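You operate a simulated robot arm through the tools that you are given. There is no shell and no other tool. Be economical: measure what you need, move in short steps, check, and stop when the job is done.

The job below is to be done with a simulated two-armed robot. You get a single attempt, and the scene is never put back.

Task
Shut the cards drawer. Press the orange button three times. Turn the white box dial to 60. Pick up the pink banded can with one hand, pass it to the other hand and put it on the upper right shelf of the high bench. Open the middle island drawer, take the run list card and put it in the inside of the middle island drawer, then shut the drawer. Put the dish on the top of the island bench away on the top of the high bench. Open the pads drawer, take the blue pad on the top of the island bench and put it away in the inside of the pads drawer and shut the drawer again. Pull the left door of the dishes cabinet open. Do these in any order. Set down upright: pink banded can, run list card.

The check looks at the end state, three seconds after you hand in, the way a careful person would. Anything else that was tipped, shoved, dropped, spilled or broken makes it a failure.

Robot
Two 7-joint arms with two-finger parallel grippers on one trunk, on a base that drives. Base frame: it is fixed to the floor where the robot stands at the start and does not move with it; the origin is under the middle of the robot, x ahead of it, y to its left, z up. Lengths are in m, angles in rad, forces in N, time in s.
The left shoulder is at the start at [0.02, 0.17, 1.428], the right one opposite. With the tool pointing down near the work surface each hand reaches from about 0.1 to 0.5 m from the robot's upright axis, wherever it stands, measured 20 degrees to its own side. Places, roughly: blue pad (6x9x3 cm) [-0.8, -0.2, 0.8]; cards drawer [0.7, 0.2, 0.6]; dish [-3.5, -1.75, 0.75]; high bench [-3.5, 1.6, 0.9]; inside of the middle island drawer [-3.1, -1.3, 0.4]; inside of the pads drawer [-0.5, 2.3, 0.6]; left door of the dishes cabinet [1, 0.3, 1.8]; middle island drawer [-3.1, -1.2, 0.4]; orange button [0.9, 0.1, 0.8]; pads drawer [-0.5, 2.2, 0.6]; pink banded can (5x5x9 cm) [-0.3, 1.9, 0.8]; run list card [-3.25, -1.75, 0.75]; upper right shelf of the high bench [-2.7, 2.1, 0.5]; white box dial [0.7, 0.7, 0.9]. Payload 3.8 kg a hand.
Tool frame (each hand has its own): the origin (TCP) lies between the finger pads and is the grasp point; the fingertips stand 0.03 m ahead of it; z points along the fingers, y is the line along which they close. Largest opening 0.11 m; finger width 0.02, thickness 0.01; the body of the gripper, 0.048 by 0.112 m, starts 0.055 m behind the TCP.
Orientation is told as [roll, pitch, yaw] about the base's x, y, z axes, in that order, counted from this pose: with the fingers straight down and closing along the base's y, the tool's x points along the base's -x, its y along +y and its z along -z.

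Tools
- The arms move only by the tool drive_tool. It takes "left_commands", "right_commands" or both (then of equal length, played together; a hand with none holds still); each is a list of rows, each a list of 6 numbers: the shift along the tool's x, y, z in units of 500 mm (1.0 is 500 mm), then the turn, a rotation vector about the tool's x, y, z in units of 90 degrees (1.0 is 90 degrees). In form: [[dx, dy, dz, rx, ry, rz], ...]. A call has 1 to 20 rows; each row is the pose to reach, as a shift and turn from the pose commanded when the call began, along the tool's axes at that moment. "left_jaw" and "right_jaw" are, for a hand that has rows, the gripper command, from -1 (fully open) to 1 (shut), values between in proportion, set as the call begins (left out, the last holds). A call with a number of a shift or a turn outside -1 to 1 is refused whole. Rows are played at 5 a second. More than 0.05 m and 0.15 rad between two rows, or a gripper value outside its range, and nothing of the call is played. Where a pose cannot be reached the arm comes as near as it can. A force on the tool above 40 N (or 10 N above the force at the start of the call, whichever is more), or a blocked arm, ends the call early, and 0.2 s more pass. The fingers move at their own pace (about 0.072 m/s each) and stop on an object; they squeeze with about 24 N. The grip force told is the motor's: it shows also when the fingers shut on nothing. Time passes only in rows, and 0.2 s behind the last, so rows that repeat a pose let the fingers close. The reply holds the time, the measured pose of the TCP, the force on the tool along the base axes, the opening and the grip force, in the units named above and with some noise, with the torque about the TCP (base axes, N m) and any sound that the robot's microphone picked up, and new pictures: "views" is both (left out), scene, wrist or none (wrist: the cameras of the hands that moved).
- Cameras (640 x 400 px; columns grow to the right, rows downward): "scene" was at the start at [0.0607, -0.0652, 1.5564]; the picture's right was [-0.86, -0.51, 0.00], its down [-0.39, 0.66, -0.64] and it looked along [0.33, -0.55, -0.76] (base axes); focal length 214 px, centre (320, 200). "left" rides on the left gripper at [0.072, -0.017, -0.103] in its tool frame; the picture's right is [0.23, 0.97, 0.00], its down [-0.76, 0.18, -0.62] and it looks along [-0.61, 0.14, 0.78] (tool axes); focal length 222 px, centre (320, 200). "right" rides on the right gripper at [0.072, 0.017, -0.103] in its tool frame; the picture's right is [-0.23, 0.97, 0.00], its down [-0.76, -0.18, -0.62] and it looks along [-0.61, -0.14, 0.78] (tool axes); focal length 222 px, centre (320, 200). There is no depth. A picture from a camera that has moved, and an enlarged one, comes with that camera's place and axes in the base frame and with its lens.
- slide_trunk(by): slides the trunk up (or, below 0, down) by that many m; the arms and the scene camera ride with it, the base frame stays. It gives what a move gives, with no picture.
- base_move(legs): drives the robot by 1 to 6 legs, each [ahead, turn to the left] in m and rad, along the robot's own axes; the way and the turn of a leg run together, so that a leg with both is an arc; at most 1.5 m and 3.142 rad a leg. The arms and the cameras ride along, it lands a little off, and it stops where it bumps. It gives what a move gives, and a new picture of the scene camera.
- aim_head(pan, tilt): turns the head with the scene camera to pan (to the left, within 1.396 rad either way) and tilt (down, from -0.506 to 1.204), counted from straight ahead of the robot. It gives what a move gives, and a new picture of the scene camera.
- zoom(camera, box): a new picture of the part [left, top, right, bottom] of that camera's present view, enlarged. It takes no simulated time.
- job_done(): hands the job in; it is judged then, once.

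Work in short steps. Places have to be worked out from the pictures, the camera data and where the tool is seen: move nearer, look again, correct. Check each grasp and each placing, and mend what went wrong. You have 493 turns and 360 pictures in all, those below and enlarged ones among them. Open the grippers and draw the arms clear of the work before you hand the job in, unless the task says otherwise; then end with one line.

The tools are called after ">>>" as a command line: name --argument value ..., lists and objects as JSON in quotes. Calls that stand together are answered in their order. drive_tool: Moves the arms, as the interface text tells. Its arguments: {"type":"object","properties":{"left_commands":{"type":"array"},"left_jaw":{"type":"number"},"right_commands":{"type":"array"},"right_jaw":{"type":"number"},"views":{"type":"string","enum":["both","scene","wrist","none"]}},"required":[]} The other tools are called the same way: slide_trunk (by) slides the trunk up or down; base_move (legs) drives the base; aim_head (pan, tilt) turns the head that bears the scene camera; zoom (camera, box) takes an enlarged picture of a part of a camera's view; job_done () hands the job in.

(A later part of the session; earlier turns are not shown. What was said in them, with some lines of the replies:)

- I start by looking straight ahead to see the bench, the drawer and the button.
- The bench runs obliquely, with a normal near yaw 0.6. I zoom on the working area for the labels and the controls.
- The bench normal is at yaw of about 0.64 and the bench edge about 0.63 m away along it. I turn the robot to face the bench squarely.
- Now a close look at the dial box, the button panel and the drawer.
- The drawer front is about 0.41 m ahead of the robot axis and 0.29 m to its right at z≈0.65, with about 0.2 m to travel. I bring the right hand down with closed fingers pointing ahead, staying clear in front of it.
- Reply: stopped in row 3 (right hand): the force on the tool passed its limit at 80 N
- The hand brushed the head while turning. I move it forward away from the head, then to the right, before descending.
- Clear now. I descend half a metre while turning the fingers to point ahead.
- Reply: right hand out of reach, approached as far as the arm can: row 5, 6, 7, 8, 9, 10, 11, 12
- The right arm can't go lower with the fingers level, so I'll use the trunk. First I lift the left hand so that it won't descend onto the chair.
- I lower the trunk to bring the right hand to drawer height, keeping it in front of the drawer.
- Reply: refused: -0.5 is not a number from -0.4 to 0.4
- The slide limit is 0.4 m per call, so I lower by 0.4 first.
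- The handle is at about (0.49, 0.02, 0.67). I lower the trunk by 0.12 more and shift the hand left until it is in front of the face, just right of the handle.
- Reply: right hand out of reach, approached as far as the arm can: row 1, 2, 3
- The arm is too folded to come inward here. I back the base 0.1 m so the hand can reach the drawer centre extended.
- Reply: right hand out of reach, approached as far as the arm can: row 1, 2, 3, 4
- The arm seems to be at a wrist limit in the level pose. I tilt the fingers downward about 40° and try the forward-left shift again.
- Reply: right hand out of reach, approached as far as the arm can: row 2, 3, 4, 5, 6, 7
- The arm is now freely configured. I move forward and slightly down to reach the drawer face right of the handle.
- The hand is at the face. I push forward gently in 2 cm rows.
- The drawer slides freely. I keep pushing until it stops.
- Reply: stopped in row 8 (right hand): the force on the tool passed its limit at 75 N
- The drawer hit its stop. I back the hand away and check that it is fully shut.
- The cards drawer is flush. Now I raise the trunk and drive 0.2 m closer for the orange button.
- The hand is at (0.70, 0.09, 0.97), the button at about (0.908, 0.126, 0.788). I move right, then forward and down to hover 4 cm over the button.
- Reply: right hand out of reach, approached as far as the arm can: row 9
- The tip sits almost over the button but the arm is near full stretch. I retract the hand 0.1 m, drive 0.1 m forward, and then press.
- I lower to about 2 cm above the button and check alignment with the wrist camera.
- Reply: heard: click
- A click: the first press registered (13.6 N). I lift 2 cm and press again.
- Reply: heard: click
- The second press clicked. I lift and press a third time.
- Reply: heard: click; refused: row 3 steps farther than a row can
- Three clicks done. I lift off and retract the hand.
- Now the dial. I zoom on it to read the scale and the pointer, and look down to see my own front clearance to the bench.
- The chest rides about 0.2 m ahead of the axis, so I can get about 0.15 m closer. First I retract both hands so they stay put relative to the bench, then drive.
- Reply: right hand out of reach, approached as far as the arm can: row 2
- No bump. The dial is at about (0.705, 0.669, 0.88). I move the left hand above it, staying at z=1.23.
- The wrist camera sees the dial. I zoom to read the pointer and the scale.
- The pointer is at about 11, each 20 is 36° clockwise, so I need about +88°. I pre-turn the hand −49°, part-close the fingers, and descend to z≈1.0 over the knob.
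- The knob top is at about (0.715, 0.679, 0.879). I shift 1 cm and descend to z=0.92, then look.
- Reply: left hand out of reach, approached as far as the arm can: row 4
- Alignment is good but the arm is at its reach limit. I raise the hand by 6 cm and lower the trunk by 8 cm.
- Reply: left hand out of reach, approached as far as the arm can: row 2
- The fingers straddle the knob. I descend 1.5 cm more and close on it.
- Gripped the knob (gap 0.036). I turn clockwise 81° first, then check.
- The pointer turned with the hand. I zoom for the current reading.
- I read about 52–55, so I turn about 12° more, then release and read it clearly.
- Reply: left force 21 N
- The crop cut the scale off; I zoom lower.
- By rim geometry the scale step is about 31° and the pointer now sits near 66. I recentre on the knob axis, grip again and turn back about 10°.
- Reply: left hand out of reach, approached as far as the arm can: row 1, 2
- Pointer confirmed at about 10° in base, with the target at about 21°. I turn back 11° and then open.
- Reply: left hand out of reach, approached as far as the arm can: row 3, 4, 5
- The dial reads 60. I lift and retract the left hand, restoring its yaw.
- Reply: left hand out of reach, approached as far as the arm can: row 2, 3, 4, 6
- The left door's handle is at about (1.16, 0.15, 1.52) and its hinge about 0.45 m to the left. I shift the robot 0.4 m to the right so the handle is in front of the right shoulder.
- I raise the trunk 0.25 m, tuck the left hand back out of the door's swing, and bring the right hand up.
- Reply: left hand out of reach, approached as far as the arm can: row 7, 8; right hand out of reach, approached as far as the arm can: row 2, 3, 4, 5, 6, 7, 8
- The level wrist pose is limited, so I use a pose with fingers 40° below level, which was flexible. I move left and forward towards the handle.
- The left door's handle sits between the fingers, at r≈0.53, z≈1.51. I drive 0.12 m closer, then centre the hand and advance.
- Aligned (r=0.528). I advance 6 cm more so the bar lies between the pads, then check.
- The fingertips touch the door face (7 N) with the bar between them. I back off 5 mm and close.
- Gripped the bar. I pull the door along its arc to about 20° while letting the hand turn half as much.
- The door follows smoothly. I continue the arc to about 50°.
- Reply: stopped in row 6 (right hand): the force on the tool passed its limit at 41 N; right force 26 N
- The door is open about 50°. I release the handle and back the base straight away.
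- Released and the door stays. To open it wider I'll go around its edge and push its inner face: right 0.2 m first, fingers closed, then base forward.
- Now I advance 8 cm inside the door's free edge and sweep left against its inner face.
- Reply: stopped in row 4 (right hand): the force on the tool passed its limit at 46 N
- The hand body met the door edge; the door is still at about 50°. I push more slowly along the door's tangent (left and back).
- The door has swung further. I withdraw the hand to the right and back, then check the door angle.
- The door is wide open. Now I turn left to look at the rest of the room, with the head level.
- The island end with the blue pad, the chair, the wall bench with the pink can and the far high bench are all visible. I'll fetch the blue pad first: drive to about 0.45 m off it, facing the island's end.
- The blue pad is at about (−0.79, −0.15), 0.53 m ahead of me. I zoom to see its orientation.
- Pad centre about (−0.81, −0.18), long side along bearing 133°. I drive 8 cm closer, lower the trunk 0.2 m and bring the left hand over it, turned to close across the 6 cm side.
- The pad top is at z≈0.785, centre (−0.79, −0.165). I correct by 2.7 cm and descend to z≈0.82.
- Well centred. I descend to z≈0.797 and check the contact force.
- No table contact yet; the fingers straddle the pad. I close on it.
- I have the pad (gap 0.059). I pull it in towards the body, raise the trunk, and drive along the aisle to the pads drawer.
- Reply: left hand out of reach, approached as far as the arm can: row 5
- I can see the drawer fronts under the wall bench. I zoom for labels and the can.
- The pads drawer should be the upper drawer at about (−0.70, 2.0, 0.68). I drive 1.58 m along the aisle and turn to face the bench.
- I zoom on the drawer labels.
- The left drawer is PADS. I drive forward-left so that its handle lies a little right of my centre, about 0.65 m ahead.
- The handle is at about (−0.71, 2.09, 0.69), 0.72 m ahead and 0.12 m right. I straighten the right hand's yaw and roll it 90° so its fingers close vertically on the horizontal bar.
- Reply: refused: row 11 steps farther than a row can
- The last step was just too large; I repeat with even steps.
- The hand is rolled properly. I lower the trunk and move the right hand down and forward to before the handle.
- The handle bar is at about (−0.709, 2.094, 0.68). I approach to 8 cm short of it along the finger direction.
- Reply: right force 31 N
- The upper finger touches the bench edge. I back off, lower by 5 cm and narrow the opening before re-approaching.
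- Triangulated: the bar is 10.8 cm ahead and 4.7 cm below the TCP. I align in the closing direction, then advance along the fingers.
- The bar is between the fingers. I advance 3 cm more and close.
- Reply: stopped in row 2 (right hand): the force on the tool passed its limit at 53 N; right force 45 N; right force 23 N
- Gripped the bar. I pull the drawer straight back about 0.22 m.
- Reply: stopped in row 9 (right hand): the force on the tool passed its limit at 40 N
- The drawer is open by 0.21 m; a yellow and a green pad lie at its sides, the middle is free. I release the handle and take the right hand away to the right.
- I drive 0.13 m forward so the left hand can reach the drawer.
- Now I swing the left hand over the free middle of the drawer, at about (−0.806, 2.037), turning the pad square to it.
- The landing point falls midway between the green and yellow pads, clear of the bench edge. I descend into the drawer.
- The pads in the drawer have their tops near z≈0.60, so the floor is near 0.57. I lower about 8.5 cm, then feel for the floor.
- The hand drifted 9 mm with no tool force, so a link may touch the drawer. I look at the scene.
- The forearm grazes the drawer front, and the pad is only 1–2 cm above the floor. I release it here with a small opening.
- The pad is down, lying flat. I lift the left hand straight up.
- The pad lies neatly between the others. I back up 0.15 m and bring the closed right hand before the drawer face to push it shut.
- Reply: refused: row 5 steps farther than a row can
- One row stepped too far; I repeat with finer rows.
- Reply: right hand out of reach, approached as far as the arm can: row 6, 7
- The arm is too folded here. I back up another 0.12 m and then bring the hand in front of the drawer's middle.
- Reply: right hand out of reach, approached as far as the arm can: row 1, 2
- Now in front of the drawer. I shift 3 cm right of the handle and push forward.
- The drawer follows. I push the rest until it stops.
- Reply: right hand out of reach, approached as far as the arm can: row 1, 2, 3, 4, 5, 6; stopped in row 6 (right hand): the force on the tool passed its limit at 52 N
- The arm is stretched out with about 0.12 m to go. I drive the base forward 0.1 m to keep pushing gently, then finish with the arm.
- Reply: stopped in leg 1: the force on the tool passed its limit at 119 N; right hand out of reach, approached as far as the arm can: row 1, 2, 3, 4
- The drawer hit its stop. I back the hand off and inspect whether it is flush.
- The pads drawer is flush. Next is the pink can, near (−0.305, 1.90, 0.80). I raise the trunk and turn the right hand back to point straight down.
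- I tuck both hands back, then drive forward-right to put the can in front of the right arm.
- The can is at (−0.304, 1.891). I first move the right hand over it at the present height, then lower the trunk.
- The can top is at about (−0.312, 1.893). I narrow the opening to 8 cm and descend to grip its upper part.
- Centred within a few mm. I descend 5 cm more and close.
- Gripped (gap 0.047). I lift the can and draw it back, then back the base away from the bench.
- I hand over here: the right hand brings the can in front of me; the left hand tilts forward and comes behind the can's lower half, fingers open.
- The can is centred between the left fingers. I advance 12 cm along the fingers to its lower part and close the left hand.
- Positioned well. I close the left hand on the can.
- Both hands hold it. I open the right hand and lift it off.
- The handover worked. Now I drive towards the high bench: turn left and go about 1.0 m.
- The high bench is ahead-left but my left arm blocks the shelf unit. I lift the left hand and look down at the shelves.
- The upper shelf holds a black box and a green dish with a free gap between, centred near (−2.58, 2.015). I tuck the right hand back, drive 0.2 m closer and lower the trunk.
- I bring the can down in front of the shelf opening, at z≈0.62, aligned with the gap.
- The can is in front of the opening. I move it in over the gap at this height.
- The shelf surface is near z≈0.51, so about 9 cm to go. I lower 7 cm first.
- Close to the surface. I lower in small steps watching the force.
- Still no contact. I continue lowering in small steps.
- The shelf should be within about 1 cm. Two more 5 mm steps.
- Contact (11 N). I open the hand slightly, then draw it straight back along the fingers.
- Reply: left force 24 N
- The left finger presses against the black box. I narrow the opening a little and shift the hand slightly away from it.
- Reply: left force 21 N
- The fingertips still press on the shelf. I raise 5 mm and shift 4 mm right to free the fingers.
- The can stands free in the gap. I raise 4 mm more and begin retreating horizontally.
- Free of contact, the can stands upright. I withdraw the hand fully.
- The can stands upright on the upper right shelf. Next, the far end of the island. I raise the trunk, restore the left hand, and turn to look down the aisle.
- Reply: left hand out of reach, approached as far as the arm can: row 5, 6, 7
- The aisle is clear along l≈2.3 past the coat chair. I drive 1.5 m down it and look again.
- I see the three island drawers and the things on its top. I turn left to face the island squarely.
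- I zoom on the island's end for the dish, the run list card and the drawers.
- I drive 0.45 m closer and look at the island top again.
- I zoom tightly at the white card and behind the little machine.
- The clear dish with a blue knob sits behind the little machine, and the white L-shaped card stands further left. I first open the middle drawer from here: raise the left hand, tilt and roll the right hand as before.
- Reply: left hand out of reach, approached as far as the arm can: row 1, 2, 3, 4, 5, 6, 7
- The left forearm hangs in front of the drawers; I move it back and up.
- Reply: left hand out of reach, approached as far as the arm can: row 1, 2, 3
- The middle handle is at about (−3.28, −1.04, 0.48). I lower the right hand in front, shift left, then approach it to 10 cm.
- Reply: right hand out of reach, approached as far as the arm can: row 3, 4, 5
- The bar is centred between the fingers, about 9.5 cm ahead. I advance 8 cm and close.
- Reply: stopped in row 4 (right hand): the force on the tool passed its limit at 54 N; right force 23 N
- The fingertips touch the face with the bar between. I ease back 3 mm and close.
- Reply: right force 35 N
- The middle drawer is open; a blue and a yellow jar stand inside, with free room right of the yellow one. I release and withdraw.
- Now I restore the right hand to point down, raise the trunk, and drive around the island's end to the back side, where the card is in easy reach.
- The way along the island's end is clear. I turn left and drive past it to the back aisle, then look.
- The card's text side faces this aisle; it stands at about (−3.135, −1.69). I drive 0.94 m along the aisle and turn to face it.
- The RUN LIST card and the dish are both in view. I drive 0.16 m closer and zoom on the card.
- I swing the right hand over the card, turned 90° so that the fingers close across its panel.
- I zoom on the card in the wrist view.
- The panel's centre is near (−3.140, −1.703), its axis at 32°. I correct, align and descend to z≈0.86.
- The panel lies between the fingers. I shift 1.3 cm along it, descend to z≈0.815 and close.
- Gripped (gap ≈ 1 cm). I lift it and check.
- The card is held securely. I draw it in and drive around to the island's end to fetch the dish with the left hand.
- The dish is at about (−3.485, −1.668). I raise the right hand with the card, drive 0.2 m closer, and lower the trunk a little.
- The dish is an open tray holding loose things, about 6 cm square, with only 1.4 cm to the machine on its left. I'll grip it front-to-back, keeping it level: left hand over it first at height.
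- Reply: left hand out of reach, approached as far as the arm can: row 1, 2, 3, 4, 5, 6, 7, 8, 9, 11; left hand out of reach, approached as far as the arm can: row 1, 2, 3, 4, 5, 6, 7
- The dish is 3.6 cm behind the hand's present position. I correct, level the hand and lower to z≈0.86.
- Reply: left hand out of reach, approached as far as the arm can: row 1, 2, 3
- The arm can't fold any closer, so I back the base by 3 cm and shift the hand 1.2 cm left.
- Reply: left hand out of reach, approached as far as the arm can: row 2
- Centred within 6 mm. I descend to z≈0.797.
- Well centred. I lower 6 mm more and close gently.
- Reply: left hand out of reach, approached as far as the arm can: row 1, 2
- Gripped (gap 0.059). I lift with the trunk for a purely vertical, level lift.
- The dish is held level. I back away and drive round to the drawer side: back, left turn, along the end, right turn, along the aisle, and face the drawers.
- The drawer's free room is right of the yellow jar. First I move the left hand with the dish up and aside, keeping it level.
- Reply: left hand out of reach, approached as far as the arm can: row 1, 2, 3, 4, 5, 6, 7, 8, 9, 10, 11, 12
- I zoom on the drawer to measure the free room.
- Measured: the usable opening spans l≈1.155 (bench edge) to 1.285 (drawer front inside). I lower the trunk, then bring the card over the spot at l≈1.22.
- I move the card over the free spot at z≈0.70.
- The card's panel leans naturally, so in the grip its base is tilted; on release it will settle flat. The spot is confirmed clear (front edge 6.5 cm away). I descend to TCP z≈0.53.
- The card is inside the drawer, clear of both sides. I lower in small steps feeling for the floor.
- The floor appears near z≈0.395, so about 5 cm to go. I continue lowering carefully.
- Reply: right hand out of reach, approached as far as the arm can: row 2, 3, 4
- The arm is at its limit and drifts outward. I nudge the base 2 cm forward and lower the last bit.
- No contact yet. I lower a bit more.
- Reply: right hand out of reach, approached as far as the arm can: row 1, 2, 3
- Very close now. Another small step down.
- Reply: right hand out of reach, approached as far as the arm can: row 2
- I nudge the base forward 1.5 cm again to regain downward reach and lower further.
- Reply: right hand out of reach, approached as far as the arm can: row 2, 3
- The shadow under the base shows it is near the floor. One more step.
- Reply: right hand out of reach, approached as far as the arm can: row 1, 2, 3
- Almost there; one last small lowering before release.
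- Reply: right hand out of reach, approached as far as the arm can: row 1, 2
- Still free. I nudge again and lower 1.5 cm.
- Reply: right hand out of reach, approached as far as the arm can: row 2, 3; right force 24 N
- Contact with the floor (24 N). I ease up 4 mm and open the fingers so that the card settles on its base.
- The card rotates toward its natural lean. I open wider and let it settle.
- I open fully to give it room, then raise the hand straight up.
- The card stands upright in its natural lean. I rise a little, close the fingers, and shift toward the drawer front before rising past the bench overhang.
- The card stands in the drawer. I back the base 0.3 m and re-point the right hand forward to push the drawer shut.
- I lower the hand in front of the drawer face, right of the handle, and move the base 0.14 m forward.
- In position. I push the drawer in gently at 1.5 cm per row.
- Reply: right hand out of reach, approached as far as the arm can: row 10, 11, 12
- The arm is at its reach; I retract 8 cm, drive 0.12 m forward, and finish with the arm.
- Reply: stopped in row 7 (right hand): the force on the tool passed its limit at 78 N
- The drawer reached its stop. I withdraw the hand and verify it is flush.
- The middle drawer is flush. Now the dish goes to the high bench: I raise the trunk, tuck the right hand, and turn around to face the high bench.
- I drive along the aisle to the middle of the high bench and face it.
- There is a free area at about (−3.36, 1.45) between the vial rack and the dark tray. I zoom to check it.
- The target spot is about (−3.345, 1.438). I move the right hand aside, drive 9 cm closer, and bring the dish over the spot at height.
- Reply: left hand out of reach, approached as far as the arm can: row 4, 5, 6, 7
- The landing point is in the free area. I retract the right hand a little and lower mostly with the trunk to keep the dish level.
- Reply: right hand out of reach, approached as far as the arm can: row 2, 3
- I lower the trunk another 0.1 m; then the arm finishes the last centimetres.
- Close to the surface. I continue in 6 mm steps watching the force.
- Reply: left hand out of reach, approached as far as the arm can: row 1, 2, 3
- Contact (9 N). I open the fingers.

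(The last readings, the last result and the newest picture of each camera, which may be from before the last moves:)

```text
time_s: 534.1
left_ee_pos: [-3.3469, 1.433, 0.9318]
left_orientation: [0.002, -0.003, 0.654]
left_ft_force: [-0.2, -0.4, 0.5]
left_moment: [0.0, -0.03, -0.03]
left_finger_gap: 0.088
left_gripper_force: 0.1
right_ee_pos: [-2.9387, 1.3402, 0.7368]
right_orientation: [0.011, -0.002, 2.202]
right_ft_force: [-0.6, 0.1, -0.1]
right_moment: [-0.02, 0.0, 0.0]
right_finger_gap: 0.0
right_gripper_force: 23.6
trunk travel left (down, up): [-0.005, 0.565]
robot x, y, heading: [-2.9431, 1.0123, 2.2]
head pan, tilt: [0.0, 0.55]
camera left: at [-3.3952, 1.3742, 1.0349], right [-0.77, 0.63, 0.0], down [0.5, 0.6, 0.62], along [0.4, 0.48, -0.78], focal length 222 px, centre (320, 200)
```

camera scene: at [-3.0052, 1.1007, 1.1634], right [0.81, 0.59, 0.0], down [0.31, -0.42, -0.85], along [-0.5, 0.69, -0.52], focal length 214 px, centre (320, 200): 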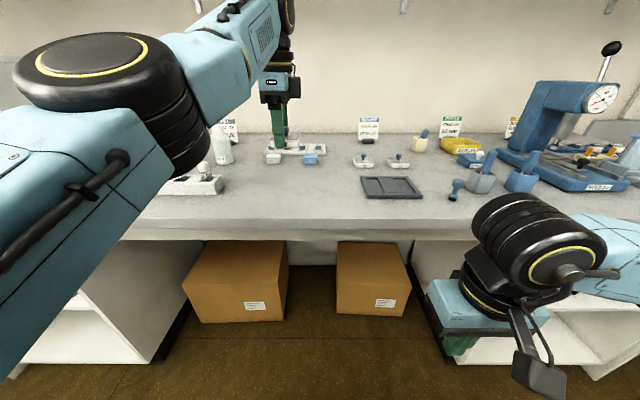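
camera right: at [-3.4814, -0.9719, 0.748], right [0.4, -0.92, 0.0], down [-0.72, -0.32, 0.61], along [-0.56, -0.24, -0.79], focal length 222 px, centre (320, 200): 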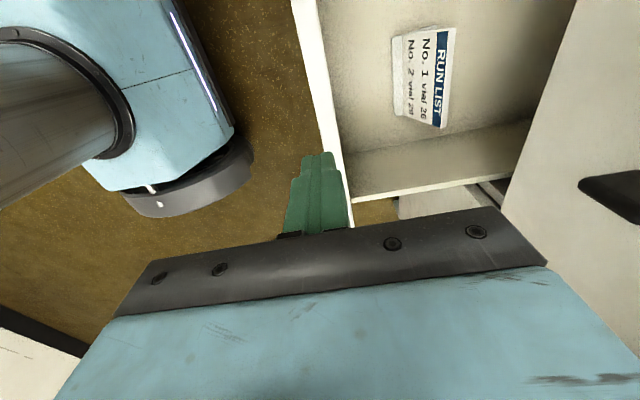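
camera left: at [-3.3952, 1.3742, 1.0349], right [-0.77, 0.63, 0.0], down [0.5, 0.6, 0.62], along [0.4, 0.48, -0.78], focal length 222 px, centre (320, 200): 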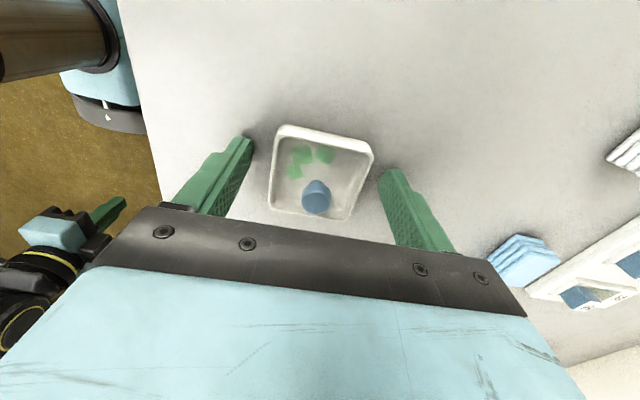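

The dish rests flat on the high bench. I raise the trunk straight up and back the base away.

>>> slide_trunk --by 0.35

>>> base_move --legs '[[-0.35, 0]]'

>>> aim_head --pan 0.0 --tilt 0.6

```text
time_s: 537.5
left_ee_pos: [-3.3462, 1.4332, 1.2806]
left_orientation: [0.0, -0.001, 0.654]
left_ft_force: [-0.1, -0.2, 0.6]
left_moment: [0.0, 0.01, -0.01]
left_finger_gap: 0.0882
left_gripper_force: 0.1
right_ee_pos: [-2.9383, 1.341, 1.0859]
right_orientation: [0.012, -0.002, 2.2]
right_ft_force: [-0.6, -0.2, -0.3]
right_moment: [0.02, 0.0, 0.02]
right_finger_gap: 0.0002
right_gripper_force: 23.5
trunk travel left (down, up): [-0.355, 0.215]
robot x, y, heading: [-2.9373, 1.0104, 2.203]
head pan, tilt: [0.0, 0.55]
```

```text
time_s: 539.8
left_ee_pos: [-3.1402, 1.1485, 1.2811]
left_orientation: [0.002, -0.002, 0.653]
left_ft_force: [-0.7, -0.1, 0.0]
left_moment: [-0.01, 0.02, 0.01]
left_finger_gap: 0.0878
left_gripper_force: 0.1
right_ee_pos: [-2.7318, 1.0565, 1.0865]
right_orientation: [0.011, -0.002, 2.201]
right_ft_force: [-0.5, -0.5, 0.3]
right_moment: [0.04, -0.01, 0.03]
right_finger_gap: 0.0
right_gripper_force: 24.1
trunk travel left (down, up): [-0.355, 0.215]
robot x, y, heading: [-2.7328, 0.7278, 2.203]
head pan, tilt: [0.0, 0.55]
camera scene: at [-2.7977, 0.8171, 1.4135], right [0.81, 0.59, 0.0], down [0.31, -0.42, -0.85], along [-0.5, 0.69, -0.52], focal length 214 px, centre (320, 200)
```

scene: 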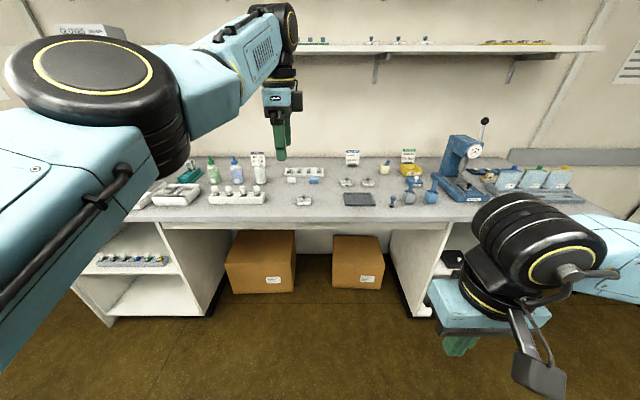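

```text
time_s: 540.4
left_ee_pos: [-3.1411, 1.1482, 1.2811]
left_orientation: [0.003, -0.002, 0.655]
left_ft_force: [-0.5, -0.3, 0.4]
left_moment: [0.0, 0.01, -0.03]
left_finger_gap: 0.0879
left_gripper_force: 0.1
right_ee_pos: [-2.7312, 1.0574, 1.0878]
right_orientation: [0.012, -0.002, 2.201]
right_ft_force: [0.0, 0.1, -0.5]
right_moment: [0.01, 0.0, -0.01]
right_finger_gap: 0.0
right_gripper_force: 23.7
trunk travel left (down, up): [-0.355, 0.215]
robot x, y, heading: [-2.7309, 0.7287, 2.206]
head pan, tilt: [0.0, 0.6]
camera scene: at [-2.7972, 0.8165, 1.4089], right [0.81, 0.59, 0.0], down [0.33, -0.46, -0.83], along [-0.49, 0.67, -0.56], focal length 214 px, centre (320, 200)
```

scene: 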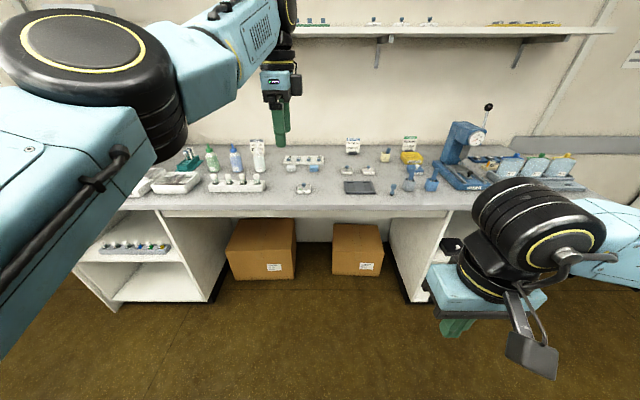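

The dish is in place. Before handing in I check the dish and the can once more: look right with the head and zoom.

>>> zoom --camera "scene" --box '[250, 140, 400, 220]'

>>> drive_tool --right_commands '[[0, 0, -0.08, 0, 0, 0], [0, 0, -0.16, 0, 0, 0], [0, 0, -0.24, 0, 0, 0], [0, 0, -0.32, 0, 0, 0], [0, 0, -0.4, 0, 0, 0]]' --right_jaw -1 --views "none"

>>> aim_head --pan -0.7 --tilt 0.5

```text
4.27 times, centred on (325, 180) of scene
camera zoom: at [-2.7972, 0.8165, 1.4089], right [0.81, 0.59, 0.0], down [0.33, -0.46, -0.83], along [-0.49, 0.67, -0.56], focal length 915 px, centre (299, 285)
```

zoom: 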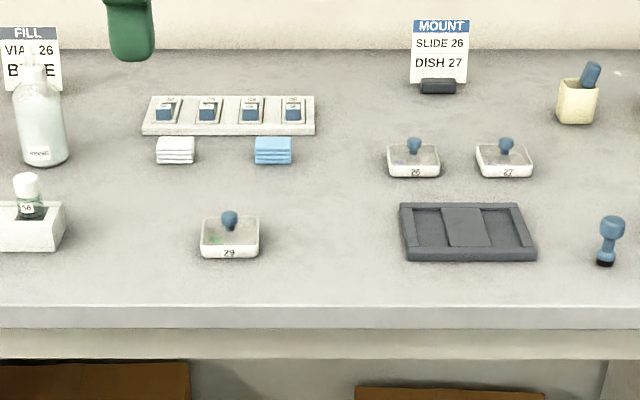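

```text
time_s: 541.6
left_ee_pos: [-3.1411, 1.1485, 1.2825]
left_orientation: [0.002, -0.001, 0.655]
left_ft_force: [-0.7, 0.4, -0.3]
left_moment: [0.01, 0.0, -0.02]
left_finger_gap: 0.0882
left_gripper_force: 0.0
right_ee_pos: [-2.7301, 1.0567, 1.2877]
right_orientation: [0.013, -0.002, 2.2]
right_ft_force: [0.4, 0.6, -0.2]
right_moment: [0.01, -0.05, -0.01]
right_finger_gap: 0.1101
right_gripper_force: 0.2
trunk travel left (down, up): [-0.355, 0.215]
robot x, y, heading: [-2.731, 0.7251, 2.2]
head pan, tilt: [0.0, 0.6]
```

```text
time_s: 542.7
left_ee_pos: [-3.1406, 1.1498, 1.2813]
left_orientation: [-0.001, -0.002, 0.655]
left_ft_force: [0.1, 0.1, -1.0]
left_moment: [-0.04, -0.03, 0.0]
left_finger_gap: 0.088
left_gripper_force: 0.0
right_ee_pos: [-2.7294, 1.0579, 1.2867]
right_orientation: [0.012, -0.001, 2.2]
right_ft_force: [0.2, 0.1, 0.2]
right_moment: [-0.01, -0.02, 0.03]
right_finger_gap: 0.11
right_gripper_force: 0.0
trunk travel left (down, up): [-0.355, 0.215]
robot x, y, heading: [-2.7331, 0.7258, 2.203]
head pan, tilt: [-0.7, 0.499]
camera scene: at [-2.7389, 0.836, 1.418], right [1.0, -0.07, 0.0], down [-0.03, -0.48, -0.88], along [0.06, 0.88, -0.48], focal length 214 px, centre (320, 200)
```

scene: 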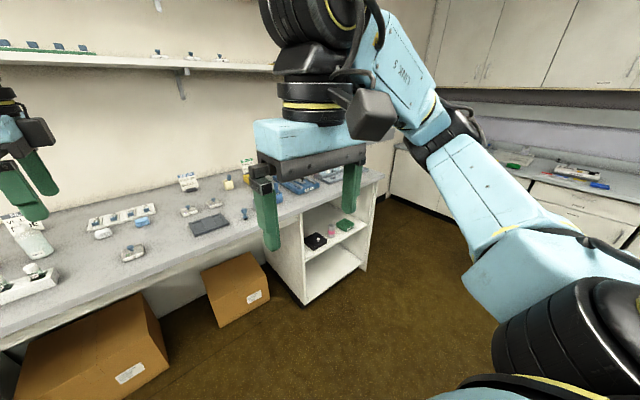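

Everything checks out: dish flat on the high bench, can upright on its shelf, grippers open and clear. I hand the job in.

>>> job_done

```text
The job is handed in.
```

I did all eight tasks and handed the job in. I checked each one by camera or by its clicks as I went, but the result of the final check was not shown to me.
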